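You operate a simulated robot arm through the tools that you are given. There is no shell and no other tool.

Carry out the task below with a simulated robot arm. There is one attempt and no reset: what you move stays moved.

JOB
Pack the grey tote on the top of the grey bench. At the end: the yellow cloth from the top of the grey bench stands on top of the brown card stack; the orange strainer is in the grey tote; the grey base can is in the grey tote; the silver paint tin (marked "PRIMER") from the top of the grey bench stands where the yellow cloth stood; whatever was shut is shut again. Leave all else as you found it, and nothing knocked over.
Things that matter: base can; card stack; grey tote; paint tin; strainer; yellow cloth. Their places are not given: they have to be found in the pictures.

Only the result counts: the job must be done as asked and must still hold three seconds after the hand-in. Knocking over, shifting, dropping, spilling or breaking anything else fails it. Flat cloth is picked up by pressing the open fingertips on it (5 to 10 N) and closing them slowly along it; thin cloth reads only 2 to 8 mm in the jaws.

ROBOT AND FRAMES
A 7-joint arm with a two-finger parallel gripper, fixed in place. Base frame: the origin is at the foot of the arm, x ahead of it, y to its left, z up; the work surface is at about z = 0. Readings come in cm, rad, newtons and seconds.
With the tool pointing down near the work surface it reaches from about 24 to 62 cm from the base axis. Its first joint turns from -1.152 to 1.152 rad. Payload 2.6 kg.
Tool frame: the origin (TCP) lies between the finger pads and is the grasp point; the fingertips stand 3 cm ahead of it; z points along the fingers, y is the line along which they close. The gripper opens to 9.4 cm. The fingers are 2.8 cm wide and 1 cm thick; the gripper's body (5 by 9.6 cm) begins 5.5 cm behind the TCP.
Orientation is that of the tool frame in the base frame, as a unit quaternion [x, y, z, w]. With the fingers straight down and closing along the base's y, the tool's x points along the base's -x, its y along +y and its z along -z.

CONTROLS
- The arm moves only by the tool send_rows. Its argument "commands" is a list that holds one entry, the list of rows, each a list of 7 numbers: the opening, from 0 (shut) to 1 (fully open), then the shift along the tool's x, y, z in cm, then the turn, a rotation vector about the tool's x, y, z in rad. In form: [[[jaw, dx, dy, dz, wx, wy, wz], ...]]. A call has 1 to 20 rows; each row is the pose to reach, as a shift and turn from the pose commanded when the call began, along the tool's axes at that moment. A row lasts 0.2 s, in which the tool goes at most 5 cm and 0.15 rad; a call with a longer step from one row to the next is refused whole, and so is a gripper value outside its range. Where a pose cannot be reached the arm comes as near as it can. A force on the tool above 40 N (or 10 N above the force at the start of the call, whichever is more), or a blocked arm, ends the call early, and 0.2 s more pass. The fingers move at their own pace (about 7.2 cm/s each) and stop on an object; they squeeze with about 39 N. The grip force told is the motor's: it shows also when the fingers shut on nothing. Time passes only in rows, and 0.2 s behind the last, so rows that repeat a pose let the fingers close. The reply holds the time, the measured pose of the TCP, the force on the tool along the base axes, the opening and the grip force, in the units named above and with some noise, with the torque about the TCP (base axes, N m) and any sound that the robot's microphone picked up.
- Cameras (640 x 400 px; columns grow to the right, rows downward): "scene" is fixed at [3.51, 43.26, 56.35]; the picture's right is [-0.78, -0.63, 0.00], its down [-0.35, 0.44, -0.83] and it looks along [0.52, -0.64, -0.56] (base axes); focal length 268 px, centre (320, 200). "wrist" rides on the gripper at [7.6, 1.4, -10.3] in the tool frame; the picture's right is [-0.18, 0.98, 0.00], its down [-0.75, -0.14, -0.64] and it looks along [-0.63, -0.12, 0.77] (tool axes); focal length 243 px, centre (320, 200).
- snapshot(camera): a new picture of that camera. The clock stands still meanwhile.
- point_at(camera, pixels): there is no depth. For up to 12 entries [column, row, z] of the newest picture of that camera ("zoom" is the newest enlarged one), the place [x, y] in the base frame at which the ray of that pixel passes the height z, good to about 0.2 cm. The clock stands still meanwhile.
- enlarge(camera, box): a new picture of the part [left, top, right, bottom] of that camera's present view, enlarged. The clock stands still meanwhile.
- hand_in(): hands the job in; it is judged then, once.

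Leave the gripper open and the arm clear of the work at the hand-in unless told otherwise.

The tools are called after "Emit:" by a JSON object that holds its "api" and its "payload". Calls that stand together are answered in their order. send_rows: Moves the arm, as the interface text tells. Its arguments: {"type":"object","properties":{"commands":{"type":"array","items":{"type":"array","items":{"type":"array","items":{"type":"number"}}}}},"required":["commands"]} The other tools are called the same way: snapshot (camera) takes a picture; point_at (camera, pixels) gives the place at which the rays of pixels pass given heights; enlarge (camera, box) takes an enlarged picture of a part of a camera's view; hand_in () hands the job in.

At the start:

```text
time_s: 0.0
eef_pos: [36.81, -5.68, 40.5]
orientation: [0.0, 1.0, 0.001, 0.001]
ft_force: [-0.6, 0.3, -0.2]
torque: [0.01, -0.01, -0.02]
finger_gap: 9.41
gripper_force: 0.1
```

scene: 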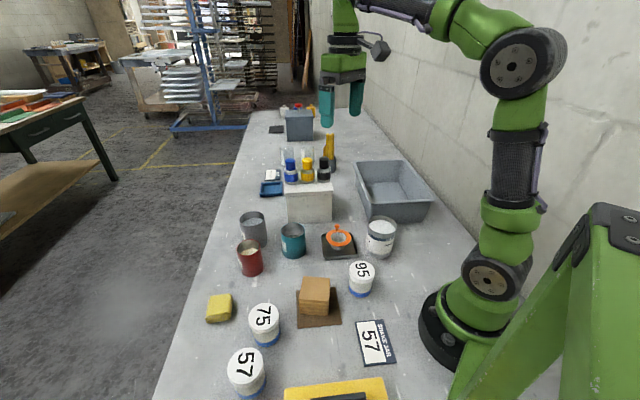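
wrist: 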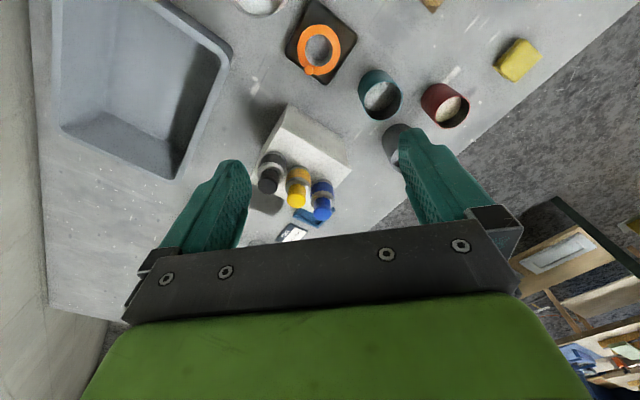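

I see a bench with a grey tote (~390,190), several cans (grey ~252,228, red ~250,258, teal ~292,240, silver/white ~380,237), an orange strainer (~338,237), a brown card stack (~316,300) and a yellow cloth (~219,308). I'll enlarge these areas to identify them.

Emit:
{"api": "enlarge", "payload": {"camera": "scene", "box": [190, 190, 430, 340]}}

Emit:
{"api": "enlarge", "payload": {"camera": "scene", "box": [230, 90, 450, 228]}}

Emit:
{"api": "enlarge", "payload": {"camera": "scene", "box": [190, 270, 430, 400]}}

```text
2.67 times, centred on (310, 265) of scene
```

zoom: 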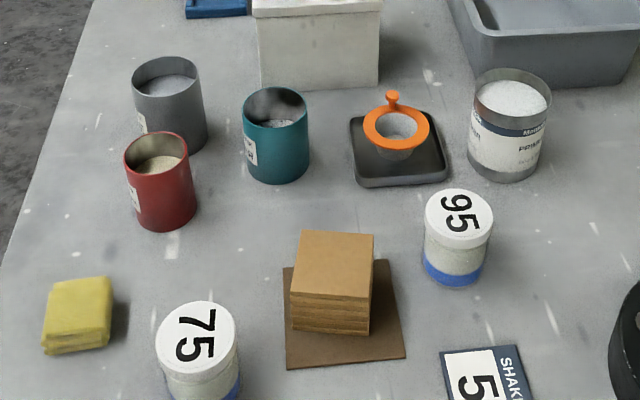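

```text
2.90 times, centred on (340, 159) of scene
```

zoom: 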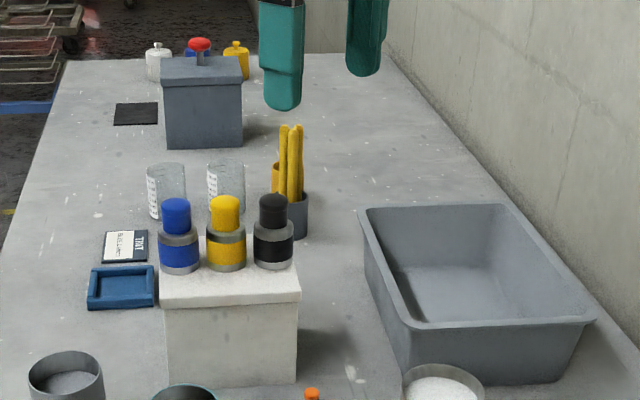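

```text
2.67 times, centred on (310, 335) of scene
```

zoom: 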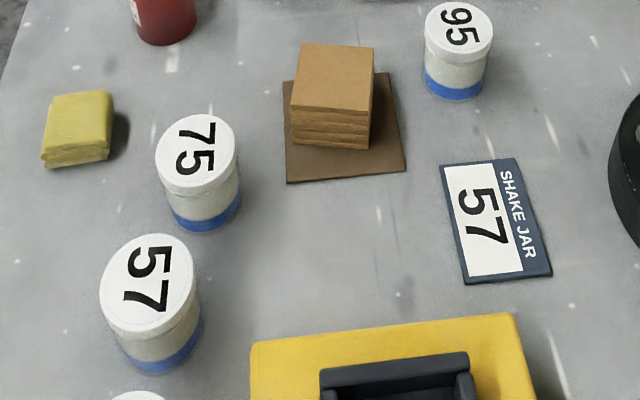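

The grey can (252,228) is a candidate for the base can; the tin at (380,237) reads "PRIMER". I look closer at labels and edges.

Emit:
{"api": "enlarge", "payload": {"camera": "scene", "box": [225, 200, 325, 285]}}

Emit:
{"api": "enlarge", "payload": {"camera": "scene", "box": [310, 205, 410, 305]}}

Emit:
{"api": "enlarge", "payload": {"camera": "scene", "box": [190, 270, 350, 370]}}

Emit:
{"api": "enlarge", "payload": {"camera": "scene", "box": [240, 90, 350, 210]}}

Emit:
{"api": "enlarge", "payload": {"camera": "wrist", "box": [230, 0, 560, 240]}}

Emit:
{"api": "point_at", "payload": {"camera": "scene", "pixels": [[252, 245, 0], [252, 217, 10], [250, 273, 0], [292, 255, 0], [380, 254, 0], [381, 222, 10], [338, 248, 0], [219, 320, 0], [219, 300, 3], [316, 318, 0], [316, 290, 5], [338, 238, 5]]}}

```text
4.71 times, centred on (275, 242) of scene
```

zoom: 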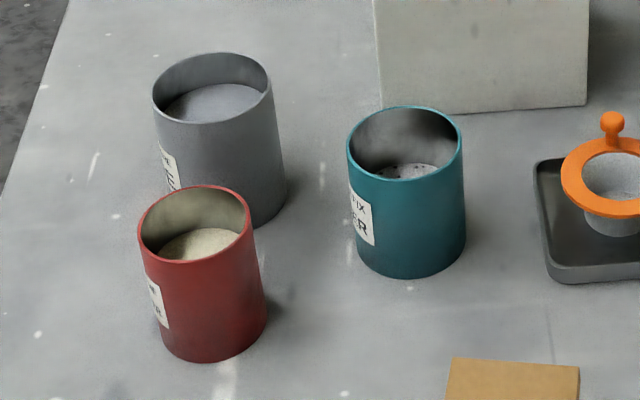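

```text
4.00 times, centred on (360, 255) of scene
```

zoom: 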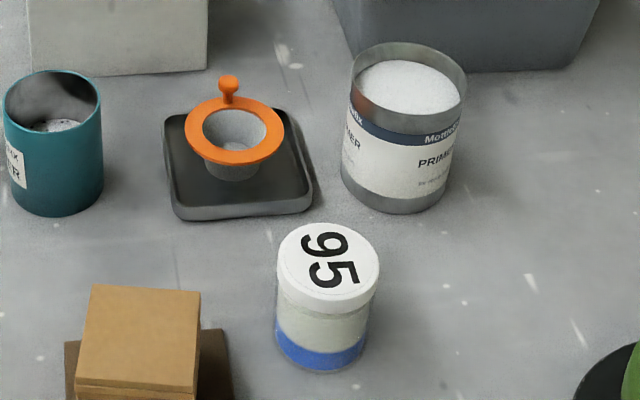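

```text
4.00 times, centred on (270, 320) of scene
```

zoom: 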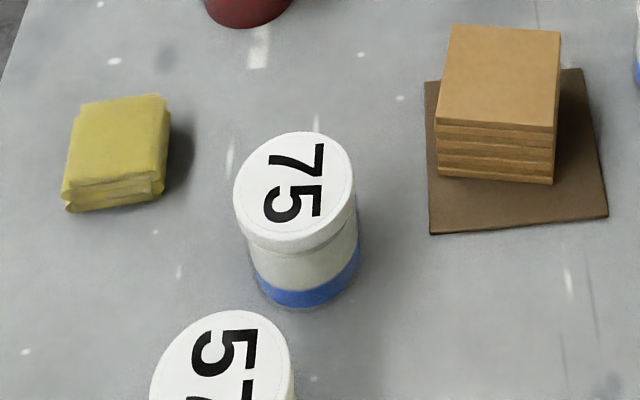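

```text
3.33 times, centred on (295, 150) of scene
```

zoom: 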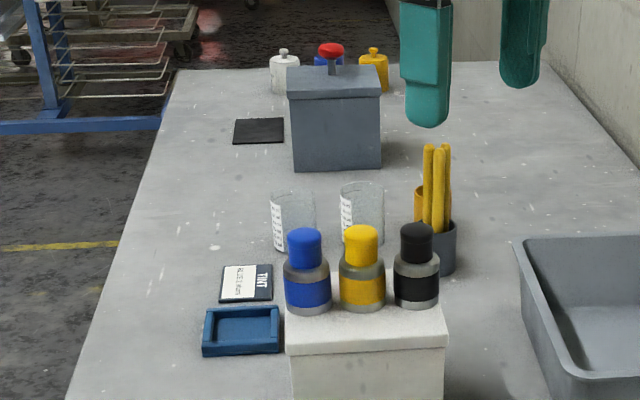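

```text
1.67 times, centred on (395, 120) of wrist
```

zoom: 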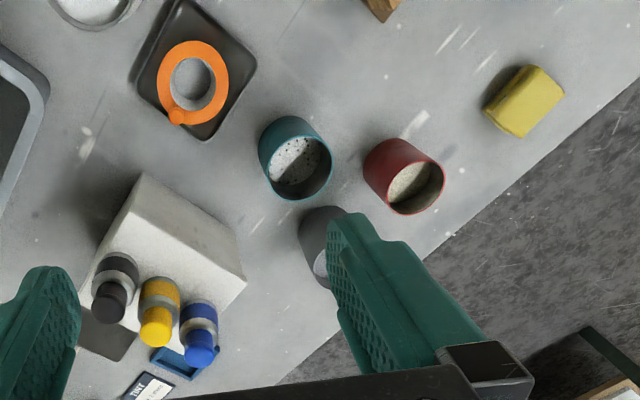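

```text
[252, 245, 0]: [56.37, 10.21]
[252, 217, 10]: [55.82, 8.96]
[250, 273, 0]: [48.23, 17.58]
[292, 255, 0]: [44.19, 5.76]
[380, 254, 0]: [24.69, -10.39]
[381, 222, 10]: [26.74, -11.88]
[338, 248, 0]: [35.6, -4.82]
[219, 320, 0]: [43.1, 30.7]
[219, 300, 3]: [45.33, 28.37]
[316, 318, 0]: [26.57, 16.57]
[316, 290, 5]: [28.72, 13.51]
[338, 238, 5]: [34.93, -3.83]
```

Labels on the three cans are on their left sides. I measure the tote rim and object edges, then go look with the wrist camera.

Emit:
{"api": "point_at", "payload": {"camera": "scene", "pixels": [[355, 163, 10], [403, 160, 10], [434, 200, 10], [373, 204, 10], [373, 221, 0], [430, 222, 0], [355, 163, 8], [403, 160, 8], [434, 200, 8], [373, 204, 8]]}}

Emit:
{"api": "point_at", "payload": {"camera": "wrist", "pixels": [[60, 130, 0], [178, 178, 0], [230, 50, 0], [150, 0, 0], [178, 178, 10], [230, 50, 10], [320, 48, 0], [380, 98, 0], [448, 108, 0], [520, 65, 0], [395, 145, 0]]}}

```text
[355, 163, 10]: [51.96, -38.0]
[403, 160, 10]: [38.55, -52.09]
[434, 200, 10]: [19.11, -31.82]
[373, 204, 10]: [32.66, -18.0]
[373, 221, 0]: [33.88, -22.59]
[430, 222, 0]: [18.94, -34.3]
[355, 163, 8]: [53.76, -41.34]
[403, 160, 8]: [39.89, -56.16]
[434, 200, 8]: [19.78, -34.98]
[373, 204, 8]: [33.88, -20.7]
```

```text
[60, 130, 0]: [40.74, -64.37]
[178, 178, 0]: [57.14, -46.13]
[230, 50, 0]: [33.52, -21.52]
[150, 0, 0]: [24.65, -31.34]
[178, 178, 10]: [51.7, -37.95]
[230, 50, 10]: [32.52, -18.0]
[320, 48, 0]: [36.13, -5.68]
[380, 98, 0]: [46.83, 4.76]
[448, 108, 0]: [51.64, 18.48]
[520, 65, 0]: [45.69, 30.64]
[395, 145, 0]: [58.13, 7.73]
```

Tote rim at about z=10 has corners near (52,-38), (38.5,-52), (19,-32), (33,-18). First I move above the cloth (about 45,29.5) for a close look.

Emit:
{"api": "send_rows", "payload": {"commands": [[[1, -0.8, 3.5, 1.2, 0, 0, 0], [1, -1.6, 7, 2.4, 0, 0, 0], [1, -2.4, 10.5, 3.6, 0, 0, 0], [1, -3.2, 14, 4.8, 0, 0, 0], [1, -4, 17.5, 6, 0, 0, 0], [1, -4.8, 21, 7.2, 0, 0, 0], [1, -5.6, 24.5, 8.4, 0, 0, 0], [1, -6.4, 28, 9.6, 0, 0, 0], [1, -7.2, 31.5, 10.8, 0, 0, 0], [1, -8.0, 35, 12, 0, 0, 0], [1, -8.2, 35.2, 15, 0, 0, 0], [1, -8.2, 35.2, 16.5, 0, 0, 0]]]}}

Emit:
{"api": "snapshot", "payload": {"camera": "wrist"}}

Emit:
{"api": "snapshot", "payload": {"camera": "scene"}}

```text
time_s: 2.6
eef_pos: [44.84, 29.52, 23.87]
orientation: [0.0, 1.0, 0.0, 0.001]
ft_force: [0.5, 0.4, 0.4]
torque: [-0.01, 0.0, 0.05]
finger_gap: 9.38
gripper_force: 0.2
```

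```text
taken
```

wrist: 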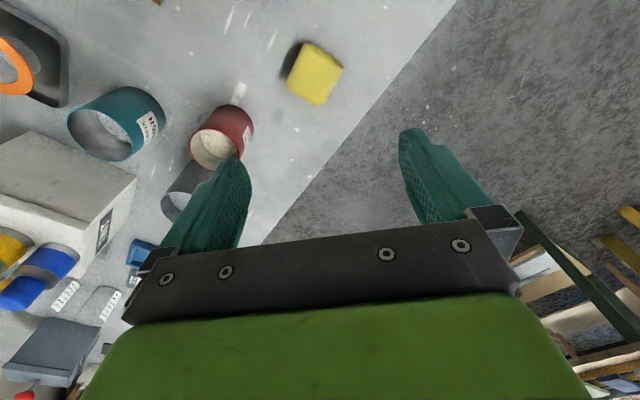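

```text
taken
```

scene: 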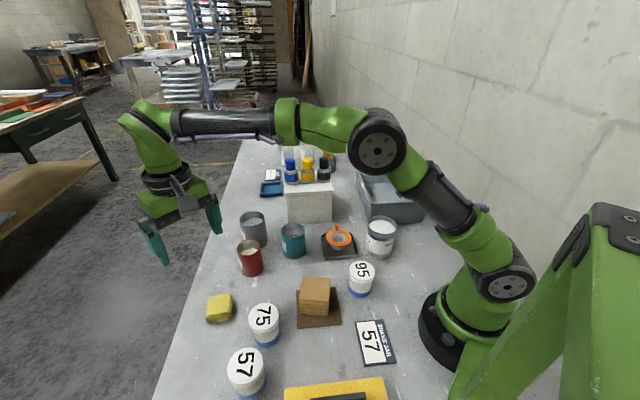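

The cloth is at (315,73) in the wrist view; can labels are visible. I enlarge the labels and the cloth and locate the cloth's corners.

Emit:
{"api": "enlarge", "payload": {"camera": "wrist", "box": [0, 60, 260, 230]}}

Emit:
{"api": "enlarge", "payload": {"camera": "wrist", "box": [260, 20, 370, 130]}}

Emit:
{"api": "point_at", "payload": {"camera": "zoom", "pixels": [[320, 320, 2]]}}

```text
2.35 times, centred on (130, 145) of wrist
```

zoom: 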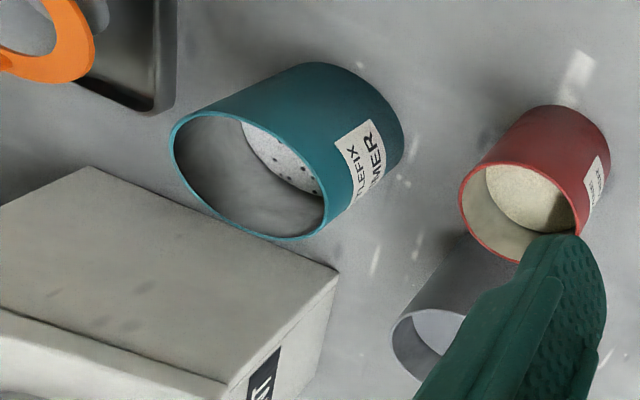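

```text
3.64 times, centred on (315, 75) of wrist
```

zoom: 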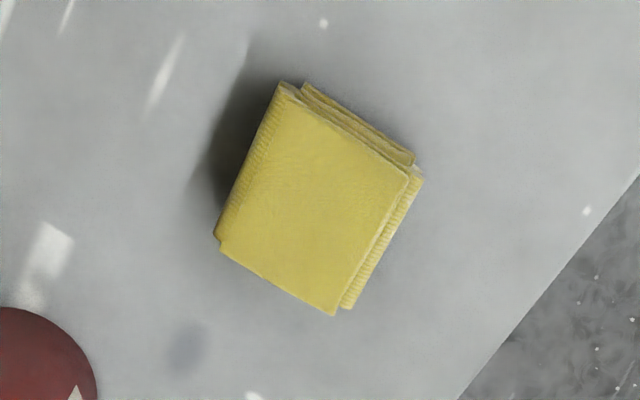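

```text
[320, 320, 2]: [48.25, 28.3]
```

I locate the cloth's corners at its top and bottom.

Emit:
{"api": "point_at", "payload": {"camera": "zoom", "pixels": [[284, 86, 2.3], [408, 180, 2.3], [333, 312, 2.3], [218, 245, 2.3], [308, 86, 0], [422, 178, 0], [346, 306, 0], [222, 252, 0], [313, 200, 2.3]]}}

Emit:
{"api": "enlarge", "payload": {"camera": "scene", "box": [190, 280, 250, 340]}}

Emit:
{"api": "point_at", "payload": {"camera": "zoom", "pixels": [[320, 200, 2.3]]}}

```text
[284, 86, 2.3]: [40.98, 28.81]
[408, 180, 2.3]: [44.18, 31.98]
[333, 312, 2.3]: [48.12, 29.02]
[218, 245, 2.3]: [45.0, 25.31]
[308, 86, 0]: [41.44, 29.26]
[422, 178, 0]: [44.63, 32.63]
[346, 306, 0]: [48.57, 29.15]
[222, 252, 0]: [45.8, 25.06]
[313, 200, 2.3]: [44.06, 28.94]
```

```text
6.67 times, centred on (220, 310) of scene
```

zoom: 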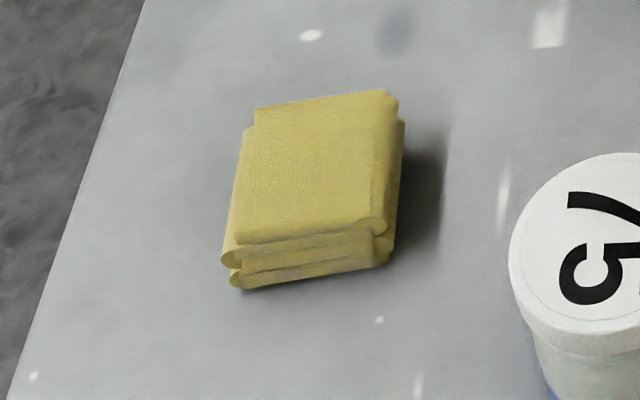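

```text
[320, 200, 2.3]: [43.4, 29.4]
```

Emit:
{"api": "point_at", "payload": {"camera": "zoom", "pixels": [[386, 90, 2.3], [256, 108, 2.3], [236, 242, 2.3], [376, 225, 2.3], [386, 90, 3], [256, 108, 3], [236, 242, 3], [376, 225, 3], [236, 286, 0], [385, 262, 0]]}}

Emit:
{"api": "enlarge", "payload": {"camera": "scene", "box": [280, 265, 360, 335]}}

Emit:
{"api": "point_at", "payload": {"camera": "zoom", "pixels": [[320, 200, 5]]}}

```text
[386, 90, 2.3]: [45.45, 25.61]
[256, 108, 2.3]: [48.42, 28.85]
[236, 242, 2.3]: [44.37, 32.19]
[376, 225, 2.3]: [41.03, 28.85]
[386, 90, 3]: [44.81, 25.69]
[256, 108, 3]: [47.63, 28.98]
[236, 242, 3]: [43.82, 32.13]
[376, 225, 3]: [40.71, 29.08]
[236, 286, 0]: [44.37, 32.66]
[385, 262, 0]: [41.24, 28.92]
```

```text
5.71 times, centred on (320, 300) of scene
```

zoom: 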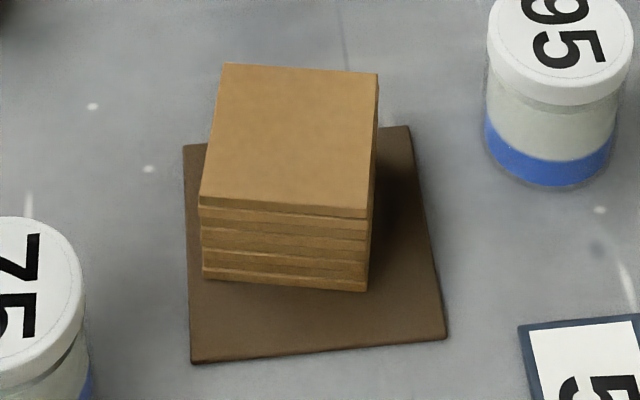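

```text
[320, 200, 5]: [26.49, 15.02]
```

The cloth block is ~5x5x2.4 cm centred near (44.7,28.85), turned ~45°. Now the stack's height and corners.

Emit:
{"api": "point_at", "payload": {"camera": "zoom", "pixels": [[204, 278, 0.3], [366, 291, 0.3], [201, 205, 3], [367, 216, 3], [201, 205, 4], [367, 216, 4], [222, 64, 4], [378, 74, 4], [222, 64, 3], [378, 74, 3], [191, 362, 0], [445, 340, 0]]}}

```text
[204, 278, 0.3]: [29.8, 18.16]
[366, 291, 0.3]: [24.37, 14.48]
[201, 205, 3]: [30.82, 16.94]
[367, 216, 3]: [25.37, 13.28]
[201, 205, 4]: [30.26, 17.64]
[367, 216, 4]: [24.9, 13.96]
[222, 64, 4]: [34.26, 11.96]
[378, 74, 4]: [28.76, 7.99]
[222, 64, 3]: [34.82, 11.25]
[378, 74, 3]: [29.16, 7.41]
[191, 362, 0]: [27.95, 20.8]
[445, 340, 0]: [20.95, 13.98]
```

Stack top is ~z 4.6, centred ~(29.2,13.3), ~6.5x7 cm. Next I turn the tool about 49° so the jaws line up with the cloth, and come down to z≈13 over it to check.

Emit:
{"api": "send_rows", "payload": {"commands": [[[1, 0.1, -0.1, 2, 0, 0, -0.14], [1, 0.1, -0.2, 4, 0, 0, -0.28], [1, 0.2, -0.3, 6, 0, 0, -0.42], [1, 0.2, -0.5, 8, 0, 0, -0.56], [1, 0.2, -0.6, 10, 0, 0, -0.7], [1, 0.2, -0.67, 11, 0, 0, -0.84], [1, 0.2, -0.67, 11, 0, 0, -0.855], [1, 0.2, -0.67, 11, 0, 0, -0.855]]]}}

Emit:
{"api": "snapshot", "payload": {"camera": "wrist"}}

Emit:
{"api": "snapshot", "payload": {"camera": "scene"}}

```text
time_s: 4.4
eef_pos: [44.94, 29.04, 13.09]
orientation: [-0.415, 0.91, 0.001, 0.0]
ft_force: [-0.4, -0.1, -0.2]
torque: [0.04, 0.01, 0.04]
finger_gap: 9.39
gripper_force: 0.0
```

```text
taken
```

wrist: 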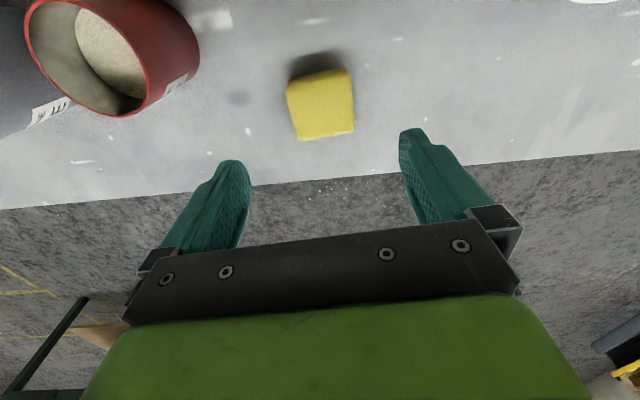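

```text
taken
```

scene: 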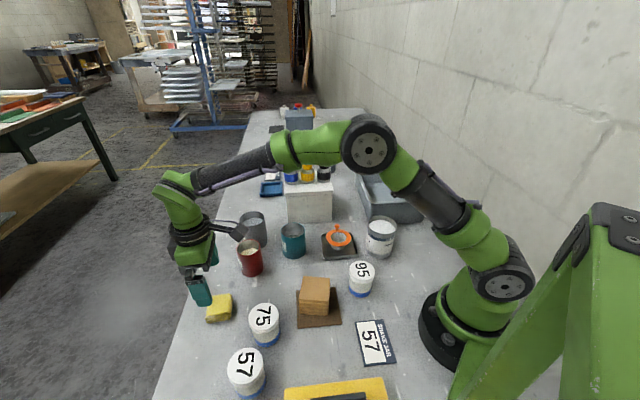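

The cloth is now nearly square to the jaws at (320,103). I locate its corners from here.

Emit:
{"api": "enlarge", "payload": {"camera": "wrist", "box": [260, 40, 380, 160]}}

Emit:
{"api": "point_at", "payload": {"camera": "wrist", "pixels": [[286, 84, 2.4], [347, 69, 2.4], [354, 132, 2.4], [300, 140, 2.4], [321, 105, 2.4]]}}

```text
3.33 times, centred on (320, 100) of wrist
```

zoom: 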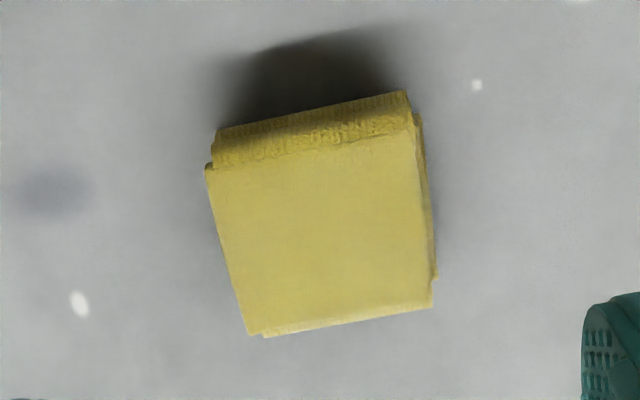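

```text
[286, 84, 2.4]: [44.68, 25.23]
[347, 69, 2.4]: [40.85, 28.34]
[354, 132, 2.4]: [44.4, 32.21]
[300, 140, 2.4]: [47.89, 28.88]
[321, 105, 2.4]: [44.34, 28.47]
```

Emit:
{"api": "point_at", "payload": {"camera": "zoom", "pixels": [[207, 168, 2.4], [414, 125, 2.4], [432, 308, 2.4], [250, 333, 2.4], [214, 130, 0], [405, 92, 0], [437, 276, 1]]}}

```text
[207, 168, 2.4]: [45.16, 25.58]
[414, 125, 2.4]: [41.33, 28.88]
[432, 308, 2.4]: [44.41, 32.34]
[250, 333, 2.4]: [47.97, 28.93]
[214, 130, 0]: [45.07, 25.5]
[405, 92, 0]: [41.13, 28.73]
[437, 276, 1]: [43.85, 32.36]
```

Cloth centre (44.72,28.93), jaws aligned. I lower to fingertips ~0.5 cm above bench, straddling it, then close gradually.

Emit:
{"api": "send_rows", "payload": {"commands": [[[1, 0.2, 0.09, 2.5, 0, 0, 0], [1, 0.23, 0.09, 5, 0, 0, 0], [1, 0.23, 0.09, 7, 0, 0, 0], [1, 0.23, 0.09, 8.5, 0, 0, 0], [1, 0.23, 0.09, 9.4, 0, 0, 0], [1, 0.23, 0.09, 9.6, 0, 0, 0], [0.75, 0.23, 0.09, 9.6, 0, 0, 0], [0.6, 0.23, 0.09, 9.6, 0, 0, 0], [0.5, 0.23, 0.09, 9.6, 0, 0, 0], [0.4, 0.23, 0.09, 9.6, 0, 0, 0], [0.3, 0.23, 0.09, 9.6, 0, 0, 0], [0.3, 0.23, 0.09, 9.6, 0, 0, 0]]]}}

Emit:
{"api": "snapshot", "payload": {"camera": "wrist"}}

Emit:
{"api": "enlarge", "payload": {"camera": "scene", "box": [150, 240, 290, 340]}}

```text
time_s: 7.0
eef_pos: [44.65, 28.75, 3.44]
orientation: [-0.415, 0.91, 0.001, 0.001]
ft_force: [-1.2, 0.6, 4.8]
torque: [-0.05, 0.03, 0.02]
finger_gap: 5.07
gripper_force: 38.7
```

```text
taken
```

wrist: 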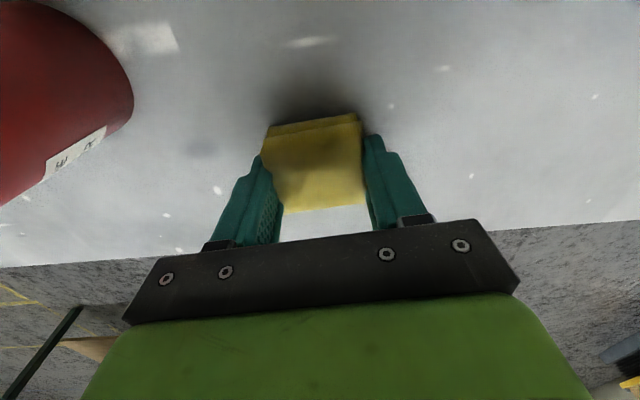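

```text
4.00 times, centred on (220, 290) of scene
```

zoom: 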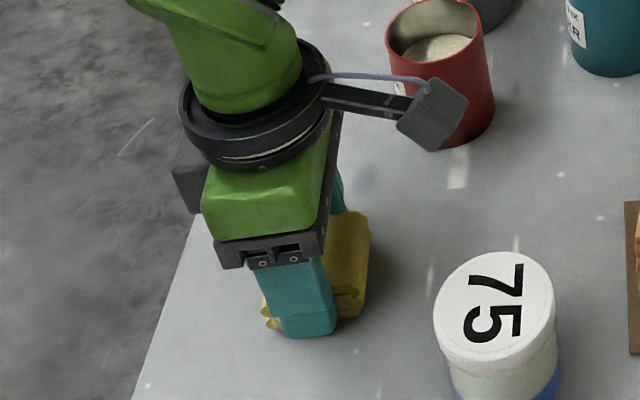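

The cloth is gripped (gap 5.07 cm, ~39 N). Before moving I check where jars 75 and 95 stand relative to the stack.

Emit:
{"api": "snapshot", "payload": {"camera": "scene"}}

Emit:
{"api": "point_at", "payload": {"camera": "scene", "pixels": [[361, 296, 0], [361, 271, 7], [266, 344, 0], [264, 316, 7]]}}

Emit:
{"api": "send_rows", "payload": {"commands": [[[0.3, 0, 0, -1, 0, 0, 0], [0.3, 0, 0, -3, 0, 0, 0], [0.3, 0, 0, -6, 0, 0, 0], [0.3, 0, 0, -9, 0, 0, 0], [0.3, 0, 0, -12, 0, 0, 0], [0.3, 0, 0, -13, 0, 0, 0]]]}}

Emit:
{"api": "snapshot", "payload": {"camera": "wrist"}}

```text
taken
```

scene: 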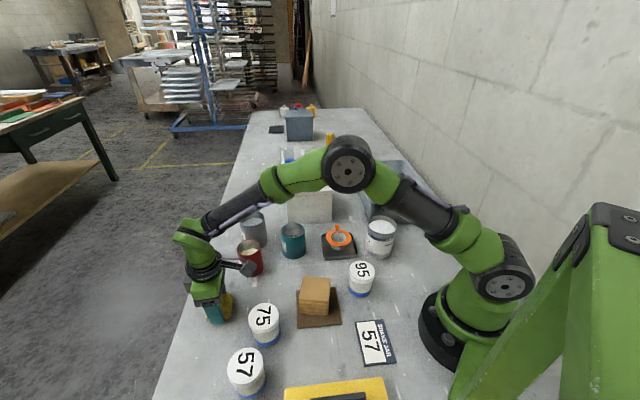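

```text
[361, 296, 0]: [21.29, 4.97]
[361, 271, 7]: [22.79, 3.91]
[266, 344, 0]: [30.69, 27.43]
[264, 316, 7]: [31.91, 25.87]
```

```text
time_s: 8.4
eef_pos: [44.57, 28.74, 16.35]
orientation: [-0.414, 0.91, 0.0, 0.001]
ft_force: [-0.3, 0.1, 0.1]
torque: [0.02, 0.01, 0.04]
finger_gap: 2.81
gripper_force: 0.0
```

```text
taken
```

wrist: 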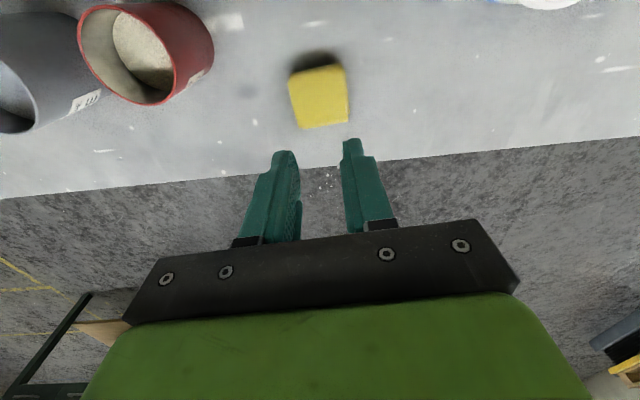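

The cloth slipped out: it still lies on the bench and the fingers shut to 2.8 cm. I take a closer look at it before retrying.

Emit:
{"api": "enlarge", "payload": {"camera": "wrist", "box": [260, 30, 380, 150]}}

Emit:
{"api": "point_at", "payload": {"camera": "zoom", "pixels": [[320, 200, 2.4]]}}

Emit:
{"api": "enlarge", "payload": {"camera": "scene", "box": [190, 270, 260, 340]}}

```text
3.33 times, centred on (320, 90) of wrist
```

zoom: 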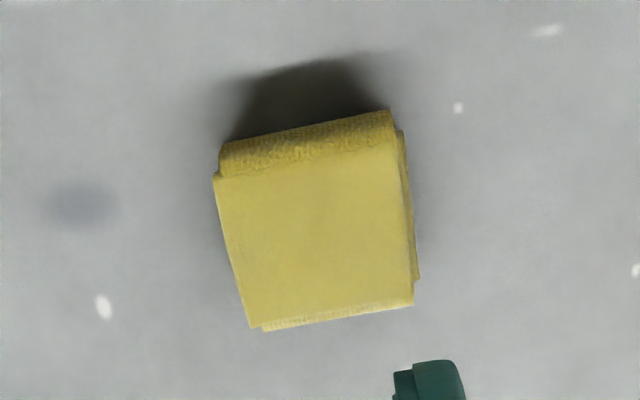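

```text
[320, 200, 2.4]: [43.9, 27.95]
```

```text
5.71 times, centred on (225, 305) of scene
```

zoom: 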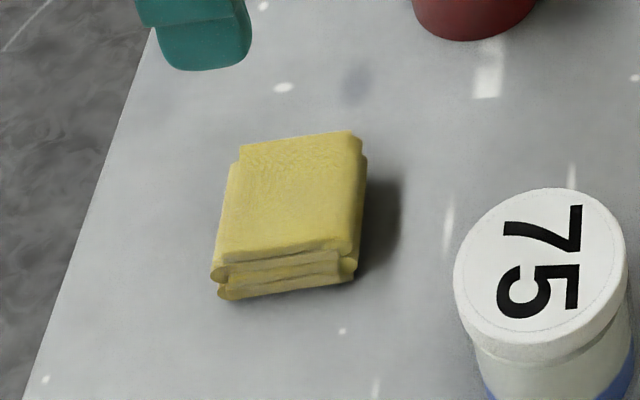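

The cloth is essentially unmoved. I retry with the fingertips lower (~0.15 cm above the bench), a full squeeze, and a slow lift.

Emit:
{"api": "send_rows", "payload": {"commands": [[[1, 0, 0, 1, 0, 0, 0], [1, 0, 0, 3, 0, 0, 0], [1, 0, 0, 6, 0, 0, 0], [1, -0.1, 0, 9, 0, 0, 0], [1, -0.1, 0, 11.5, 0, 0, 0], [1, -0.1, 0, 12.8, 0, 0, 0], [1, -0.1, 0, 13.2, 0, 0, 0], [0.7, -0.1, 0, 13.2, 0, 0, 0], [0.5, -0.1, 0, 13.2, 0, 0, 0], [0.3, -0.1, 0, 13.2, 0, 0, 0], [0.1, -0.1, 0, 13.2, 0, 0, 0], [0, -0.1, 0, 13.2, 0, 0, 0], [0, -0.1, 0, 13.2, 0, 0, 0], [0, -0.1, 0, 13.2, 0, 0, 0]]]}}

Emit:
{"api": "send_rows", "payload": {"commands": [[[0, 0, 0, -0.1, 0, 0, 0], [0, 0, 0, -0.3, 0, 0, 0], [0, 0, 0, -0.6, 0, 0, 0], [0, 0, 0, -0.9, 0, 0, 0], [0, 0, 0, -1.2, 0, 0, 0]]]}}

Emit:
{"api": "snapshot", "payload": {"camera": "wrist"}}

Emit:
{"api": "enlarge", "payload": {"camera": "scene", "box": [170, 240, 290, 340]}}

```text
time_s: 11.4
eef_pos: [44.77, 28.78, 3.26]
orientation: [-0.415, 0.91, 0.0, 0.001]
ft_force: [-0.2, -0.5, 0.7]
torque: [0.01, -0.03, 0.0]
finger_gap: 5.53
gripper_force: 38.5
```

```text
time_s: 12.6
eef_pos: [44.8, 28.77, 4.51]
orientation: [-0.415, 0.91, 0.0, 0.001]
ft_force: [0.4, -0.1, -0.5]
torque: [0.0, 0.03, -0.03]
finger_gap: 5.51
gripper_force: 39.1
```

```text
taken
```

wrist: 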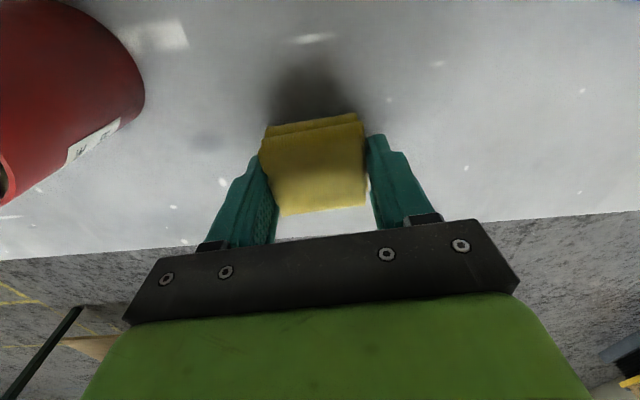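

```text
4.00 times, centred on (230, 290) of scene
```

zoom: 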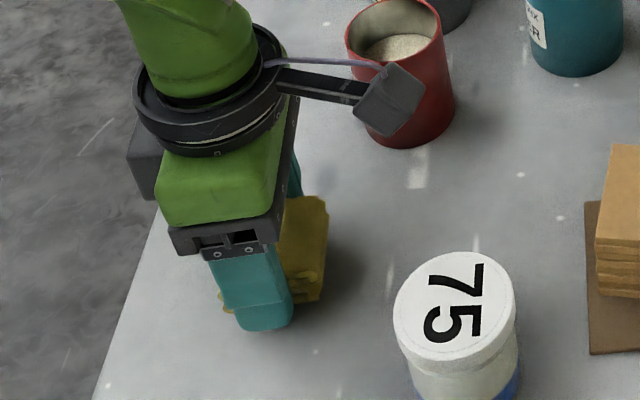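

The gap holds at 5.5 cm after a 1.2 cm lift, so the cloth is coming up. I continue to lift gently.

Emit:
{"api": "send_rows", "payload": {"commands": [[[0, 0, 0, -0.5, 0, 0, 0], [0, 0, 0, -1.2, 0, 0, 0], [0, 0, 0, -2.2, 0, 0, 0], [0, 0, 0, -3.4, 0, 0, 0], [0, 0, 0, -4.8, 0, 0, 0], [0, 0, 0, -6.2, 0, 0, 0], [0, 0, 0, -7.6, 0, 0, 0], [0, 0, 0, -9, 0, 0, 0], [0, 0, 0, -10.2, 0, 0, 0], [0, 0, 0, -11, 0, 0, 0], [0, 0, 0, -11.4, 0, 0, 0]]]}}

Emit:
{"api": "snapshot", "payload": {"camera": "wrist"}}

Emit:
{"api": "enlarge", "payload": {"camera": "scene", "box": [170, 220, 290, 340]}}

```text
time_s: 15.0
eef_pos: [44.8, 28.86, 15.89]
orientation: [-0.415, 0.91, 0.0, 0.002]
ft_force: [-0.3, -0.1, -0.6]
torque: [0.04, -0.03, -0.04]
finger_gap: 5.51
gripper_force: 40.0
```

```text
taken
```

wrist: 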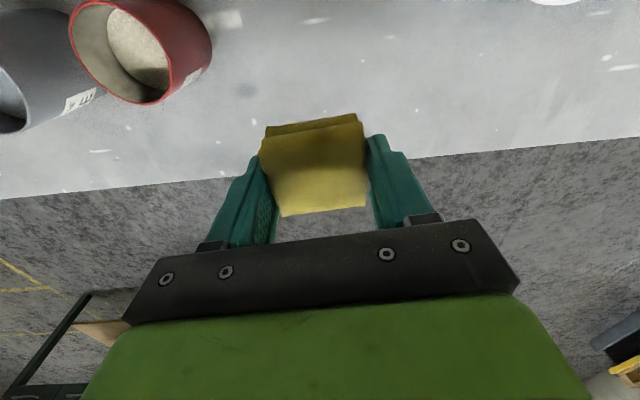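

```text
3.33 times, centred on (230, 280) of scene
```

zoom: 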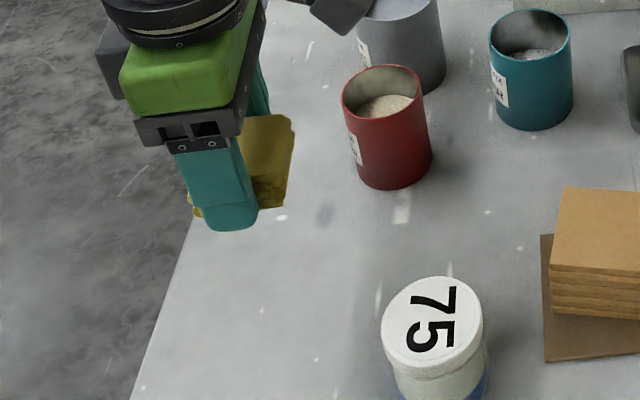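

Held firmly at z≈16. I carry it over the card stack (29.2,13.3), turning 14° to align with the cards.

Emit:
{"api": "send_rows", "payload": {"commands": [[[0, 0.8, 0.06, 0, 0, 0, 0.01], [0, 2.2, 0.16, 0, 0, 0, 0.03], [0, 4.2, 0.3, 0, 0, 0, 0.05], [0, 6.4, 0.46, 0, 0, 0, 0.08], [0, 8.6, 0.62, 0, 0, 0, 0.1], [0, 10.8, 0.78, 0, 0, 0, 0.13], [0, 13, 0.94, 0, 0, 0, 0.15], [0, 15.2, 1.1, 0, 0, 0, 0.18], [0, 17.4, 1.25, 0, 0, 0, 0.2], [0, 19.4, 1.4, 0, 0, 0, 0.22], [0, 21, 1.5, 0, 0, 0, 0.24], [0, 21.9, 1.58, 0, 0, 0, 0.245], [0, 21.97, 1.58, 0, 0, 0, 0.245]]]}}

Emit:
{"api": "snapshot", "payload": {"camera": "wrist"}}

Emit:
{"api": "snapshot", "payload": {"camera": "scene"}}

```text
time_s: 17.8
eef_pos: [29.07, 13.34, 15.77]
orientation: [-0.3, 0.954, 0.0, 0.0]
ft_force: [0.4, -0.3, 0.1]
torque: [-0.01, -0.01, -0.01]
finger_gap: 5.54
gripper_force: 39.4
```

```text
taken
```

wrist: 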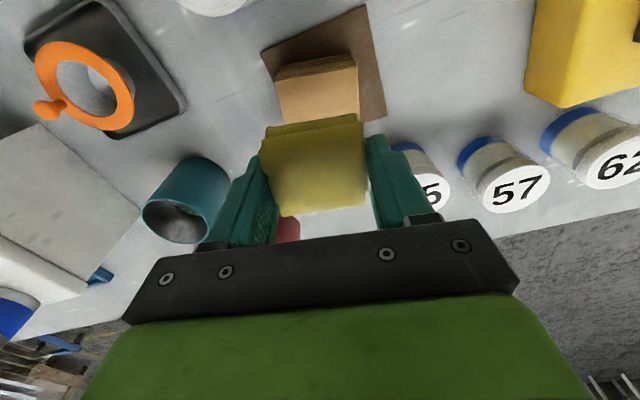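

```text
taken
```

scene: 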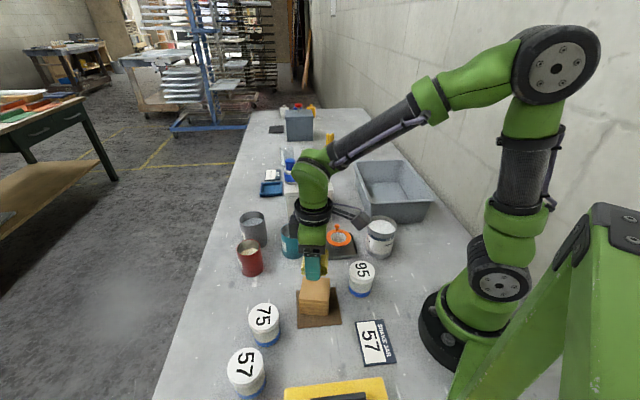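

The stack appears beyond the cloth at (317,90). I check the stack's visible top edge position.

Emit:
{"api": "enlarge", "payload": {"camera": "wrist", "box": [240, 0, 400, 140]}}

Emit:
{"api": "point_at", "payload": {"camera": "wrist", "pixels": [[278, 78, 4.6], [357, 66, 4.6], [357, 52, 0.3], [277, 67, 0.3], [281, 124, 4.6], [358, 112, 4.6]]}}

```text
2.86 times, centred on (320, 70) of wrist
```

zoom: 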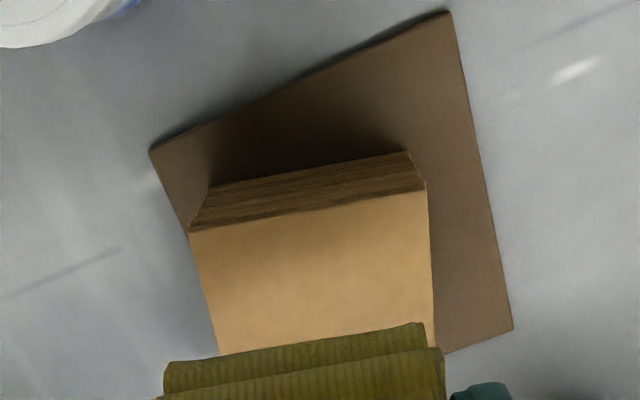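

```text
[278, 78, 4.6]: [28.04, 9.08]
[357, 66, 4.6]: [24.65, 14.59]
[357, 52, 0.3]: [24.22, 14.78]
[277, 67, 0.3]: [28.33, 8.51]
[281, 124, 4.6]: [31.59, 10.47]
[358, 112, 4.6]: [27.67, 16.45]
```

Emit:
{"api": "point_at", "payload": {"camera": "zoom", "pixels": [[190, 231, 4.6], [428, 190, 4.6], [210, 187, 0.4], [405, 152, 0.4], [217, 352, 4.6], [436, 345, 4.6]]}}

```text
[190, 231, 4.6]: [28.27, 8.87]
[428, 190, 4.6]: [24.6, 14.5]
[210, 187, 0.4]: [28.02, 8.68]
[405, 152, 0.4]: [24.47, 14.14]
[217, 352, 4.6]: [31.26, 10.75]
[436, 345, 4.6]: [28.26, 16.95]
```

Stack confirmed under the cloth (centre ~ (29.1,13.4), top z≈4.6). I lower to just above it.

Emit:
{"api": "send_rows", "payload": {"commands": [[[0, 0, 0, 1, 0, 0, 0], [0, 0, 0, 2.5, 0, 0, 0], [0, 0, 0, 4, 0, 0, 0], [0, 0, 0, 5.5, 0, 0, 0], [0, 0, 0, 6.6, 0, 0, 0], [0, 0, 0, 7.2, 0, 0, 0], [0, 0, 0, 7.3, 0, 0, 0]]]}}

Emit:
{"api": "enlarge", "payload": {"camera": "scene", "box": [270, 240, 370, 340]}}

Emit:
{"api": "snapshot", "payload": {"camera": "wrist"}}

```text
time_s: 19.2
eef_pos: [29.19, 13.28, 8.86]
orientation: [-0.298, 0.955, 0.001, 0.002]
ft_force: [-4.0, -0.8, 10.2]
torque: [-0.02, 0.07, -0.01]
finger_gap: 5.52
gripper_force: 39.3
stopped in row 7: the force on the tool passed its limit at 53 N (the readings are from after the stop); the commanded pose is now the measured one
```

```text
4.00 times, centred on (320, 290) of scene
```

zoom: 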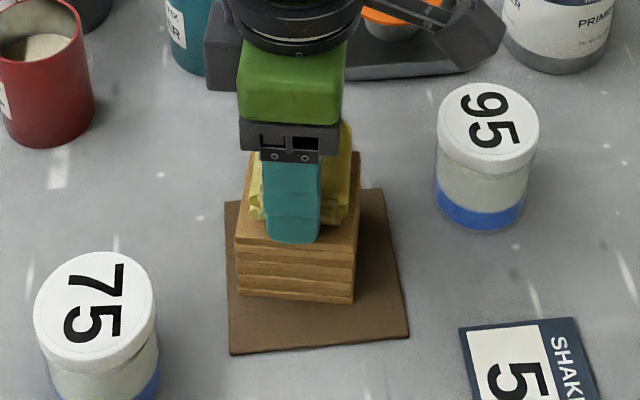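

```text
taken
```

wrist: 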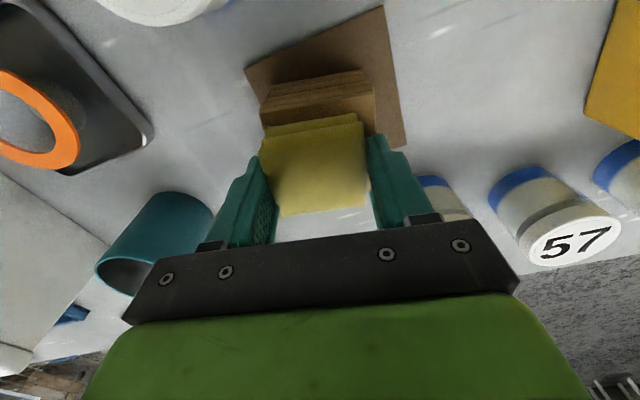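

The cloth is touching the stack (contact at TCP z≈8.9). I ease up 0.1 cm and open the fingers slowly.

Emit:
{"api": "send_rows", "payload": {"commands": [[[0, 0, 0, -0.1, 0, 0, 0], [0.6, 0, 0, -0.1, 0, 0, 0], [0.7, 0, 0, -0.1, 0, 0, 0], [0.8, 0, 0, -0.1, 0, 0, 0], [0.9, 0, 0, -0.1, 0, 0, 0], [0.9, 0, 0, -0.1, 0, 0, 0]]]}}

Emit:
{"api": "enlarge", "payload": {"camera": "scene", "box": [270, 240, 370, 340]}}

Emit:
{"api": "snapshot", "payload": {"camera": "wrist"}}

```text
time_s: 20.6
eef_pos: [29.14, 13.31, 9.05]
orientation: [-0.298, 0.954, 0.0, 0.002]
ft_force: [0.5, 0.4, 0.0]
torque: [0.03, 0.01, 0.02]
finger_gap: 8.46
gripper_force: 0.1
```

```text
4.00 times, centred on (320, 290) of scene
```

zoom: 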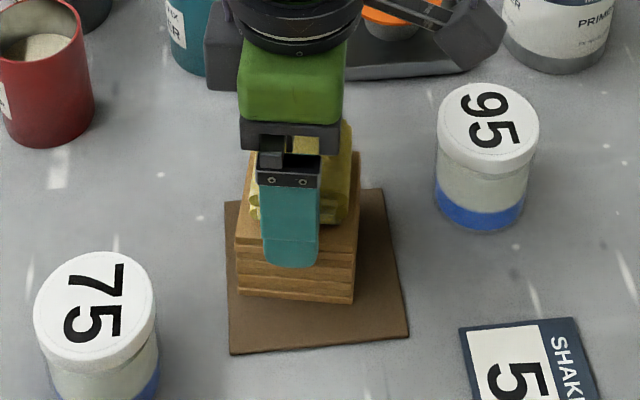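

```text
taken
```

wrist: 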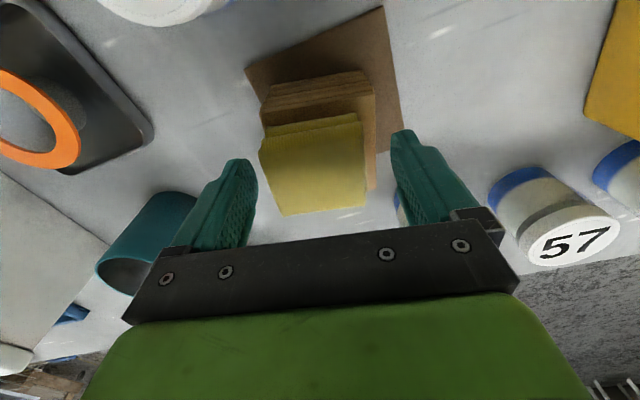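

The cloth rests on the stack. I back straight up to clear, then look.

Emit:
{"api": "send_rows", "payload": {"commands": [[[0.9, 0, 0, -0.5, 0, 0, 0], [0.9, 0, 0, -2, 0, 0, 0], [1, 0, 0, -4, 0, 0, 0], [1, 0, 0, -8, 0, 0, 0], [1, 0, 0, -12, 0, 0, 0], [1, 0, 0, -16, 0, 0, 0]]]}}

Emit:
{"api": "snapshot", "payload": {"camera": "wrist"}}

Emit:
{"api": "enlarge", "payload": {"camera": "scene", "box": [250, 210, 410, 340]}}

```text
time_s: 22.0
eef_pos: [29.06, 13.27, 24.96]
orientation: [-0.3, 0.954, 0.001, 0.001]
ft_force: [0.6, 0.4, 0.1]
torque: [0.02, -0.02, 0.0]
finger_gap: 9.41
gripper_force: 0.0
```

```text
taken
```

wrist: 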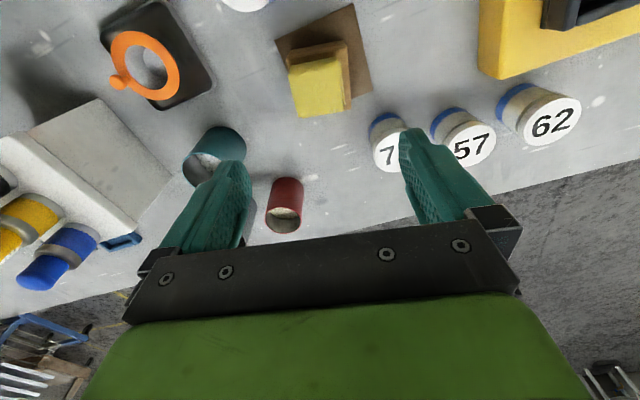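

```text
3.08 times, centred on (330, 275) of scene
```

zoom: 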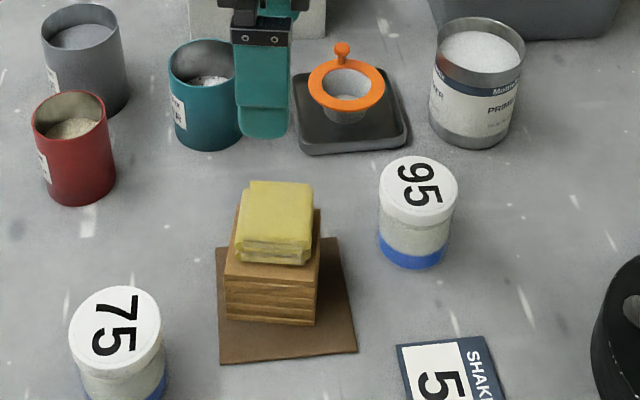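

The cloth sits well on the stack. Next the PRIMER tin: I move over about (26,-11) with the jaws turned back to close along y.

Emit:
{"api": "send_rows", "payload": {"commands": [[[1, 1.5, -1.6, 0, 0, 0, 0.06], [1, 3.6, -4, 0, 0, 0, 0.14], [1, 5.8, -6.4, 0, 0, 0, 0.22], [1, 8, -8.8, 0, 0, 0, 0.3], [1, 10.2, -11.2, 0, 0, 0, 0.38], [1, 12.4, -13.6, 0, 0, 0, 0.46], [1, 14.6, -16, 0, 0, 0, 0.54], [1, 16.5, -18.1, 0, 0, 0, 0.61], [1, 16.5, -18.1, 0, 0, 0, 0.61]]]}}

Emit:
{"api": "snapshot", "payload": {"camera": "wrist"}}

Emit:
{"api": "snapshot", "payload": {"camera": "scene"}}

```text
time_s: 24.0
eef_pos: [25.89, -11.2, 24.91]
orientation: [0.002, 1.0, 0.002, 0.0]
ft_force: [0.5, 0.5, -0.4]
torque: [-0.01, -0.02, 0.03]
finger_gap: 9.38
gripper_force: 0.1
```

```text
taken
```

wrist: 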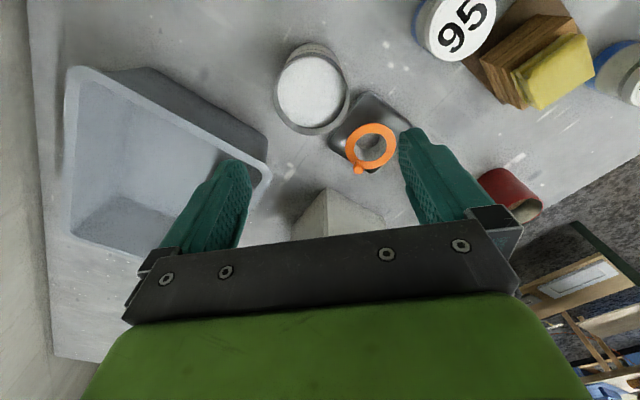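

```text
taken
```

scene: 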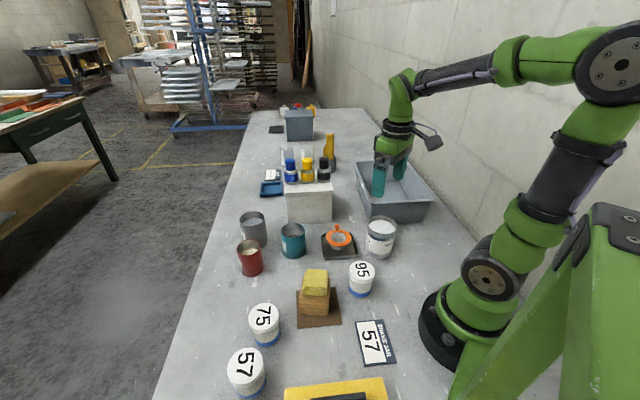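

The tin is at (313,90) in the wrist view. I enlarge both views to fix its rim and height.

Emit:
{"api": "enlarge", "payload": {"camera": "scene", "box": [350, 205, 410, 265]}}

Emit:
{"api": "point_at", "payload": {"camera": "zoom", "pixels": [[215, 120, 9], [425, 160, 9], [215, 120, 8], [425, 160, 8]]}}

Emit:
{"api": "enlarge", "payload": {"camera": "wrist", "box": [250, 30, 390, 150]}}

```text
6.67 times, centred on (380, 235) of scene
```

zoom: 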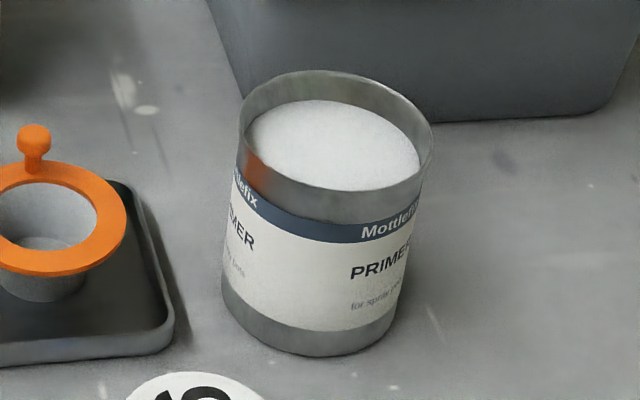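

```text
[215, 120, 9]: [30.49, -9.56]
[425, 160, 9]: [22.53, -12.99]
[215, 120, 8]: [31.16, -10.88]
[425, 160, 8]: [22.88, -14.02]
```

```text
3.33 times, centred on (320, 90) of wrist
```

zoom: 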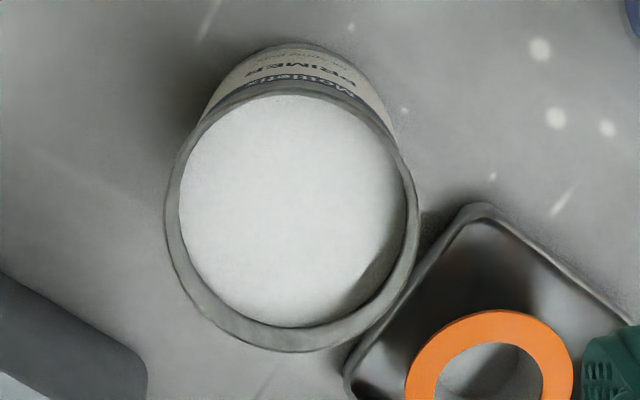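

Emit:
{"api": "point_at", "payload": {"camera": "zoom", "pixels": [[165, 215, 9], [417, 215, 9], [290, 82, 9], [295, 350, 9], [291, 216, 9], [291, 216, 8], [291, 216, 10], [165, 215, 10], [417, 215, 10]]}}

Emit:
{"api": "enlarge", "payload": {"camera": "scene", "box": [350, 205, 410, 265]}}

Emit:
{"api": "point_at", "payload": {"camera": "zoom", "pixels": [[336, 145, 10], [336, 145, 9], [336, 145, 8], [310, 300, 0], [222, 280, 0], [398, 305, 0], [239, 130, 9], [434, 160, 9], [239, 130, 10], [434, 160, 10]]}}

```text
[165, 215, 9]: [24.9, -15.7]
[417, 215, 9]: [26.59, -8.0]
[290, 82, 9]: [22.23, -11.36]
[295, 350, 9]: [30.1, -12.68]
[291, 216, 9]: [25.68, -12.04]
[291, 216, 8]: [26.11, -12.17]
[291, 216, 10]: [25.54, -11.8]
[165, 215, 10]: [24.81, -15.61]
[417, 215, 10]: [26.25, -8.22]
```

```text
6.67 times, centred on (380, 235) of scene
```

zoom: 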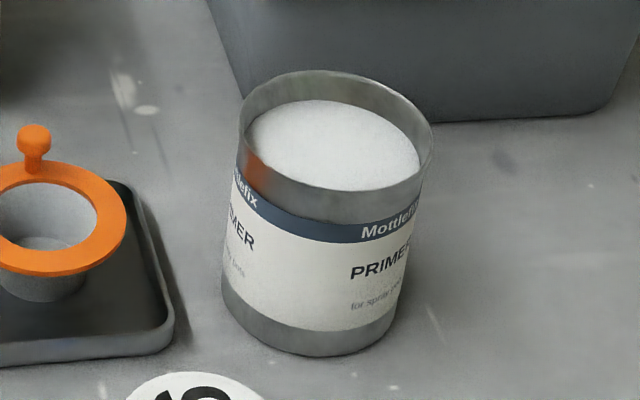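

```text
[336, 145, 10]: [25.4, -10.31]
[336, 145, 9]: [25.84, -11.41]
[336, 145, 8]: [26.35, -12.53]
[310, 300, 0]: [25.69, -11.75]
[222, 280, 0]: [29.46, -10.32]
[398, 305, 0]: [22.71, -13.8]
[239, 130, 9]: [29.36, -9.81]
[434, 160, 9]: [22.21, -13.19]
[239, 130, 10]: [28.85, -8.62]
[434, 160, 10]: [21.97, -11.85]
```

The tin: centre about (26.0,-11.8), Ø≈7.9, height ≈8.8. I shift over it and come down to tips just above the rim for a check.

Emit:
{"api": "send_rows", "payload": {"commands": [[[1, -0.1, -0.3, 3, 0, 0, 0], [1, -0.1, -0.6, 6, 0, 0, 0], [1, -0.1, -0.6, 9, 0, 0, 0], [1, -0.1, -0.6, 11.4, 0, 0, 0], [1, -0.1, -0.6, 11.4, 0, 0, 0]]]}}

Emit:
{"api": "snapshot", "payload": {"camera": "wrist"}}

Emit:
{"api": "enlarge", "payload": {"camera": "scene", "box": [310, 150, 450, 270]}}

```text
time_s: 25.2
eef_pos: [26.18, -11.69, 13.48]
orientation: [0.003, 1.0, 0.001, 0.001]
ft_force: [-0.9, -0.5, 0.3]
torque: [0.02, -0.01, -0.01]
finger_gap: 9.41
gripper_force: 0.1
```

```text
taken
```

wrist: 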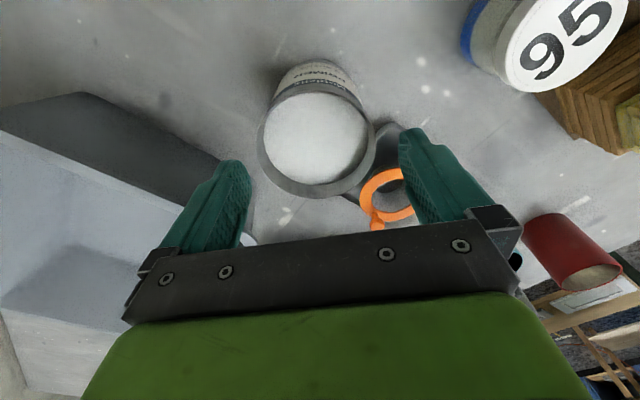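

```text
3.33 times, centred on (380, 210) of scene
```

zoom: 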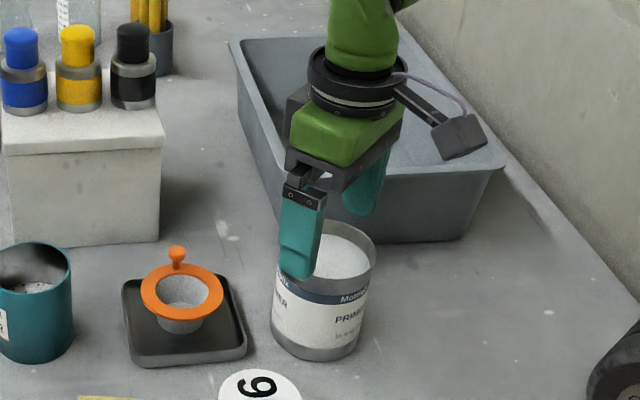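

Emit:
{"api": "point_at", "payload": {"camera": "wrist", "pixels": [[257, 143, 8.8], [376, 140, 8.8], [317, 84, 8.8], [317, 198, 8.8], [317, 138, 8.8]]}}

```text
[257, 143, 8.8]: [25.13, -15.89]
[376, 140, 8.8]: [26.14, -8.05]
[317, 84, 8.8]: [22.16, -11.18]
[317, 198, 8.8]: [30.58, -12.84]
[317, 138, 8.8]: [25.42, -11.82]
```

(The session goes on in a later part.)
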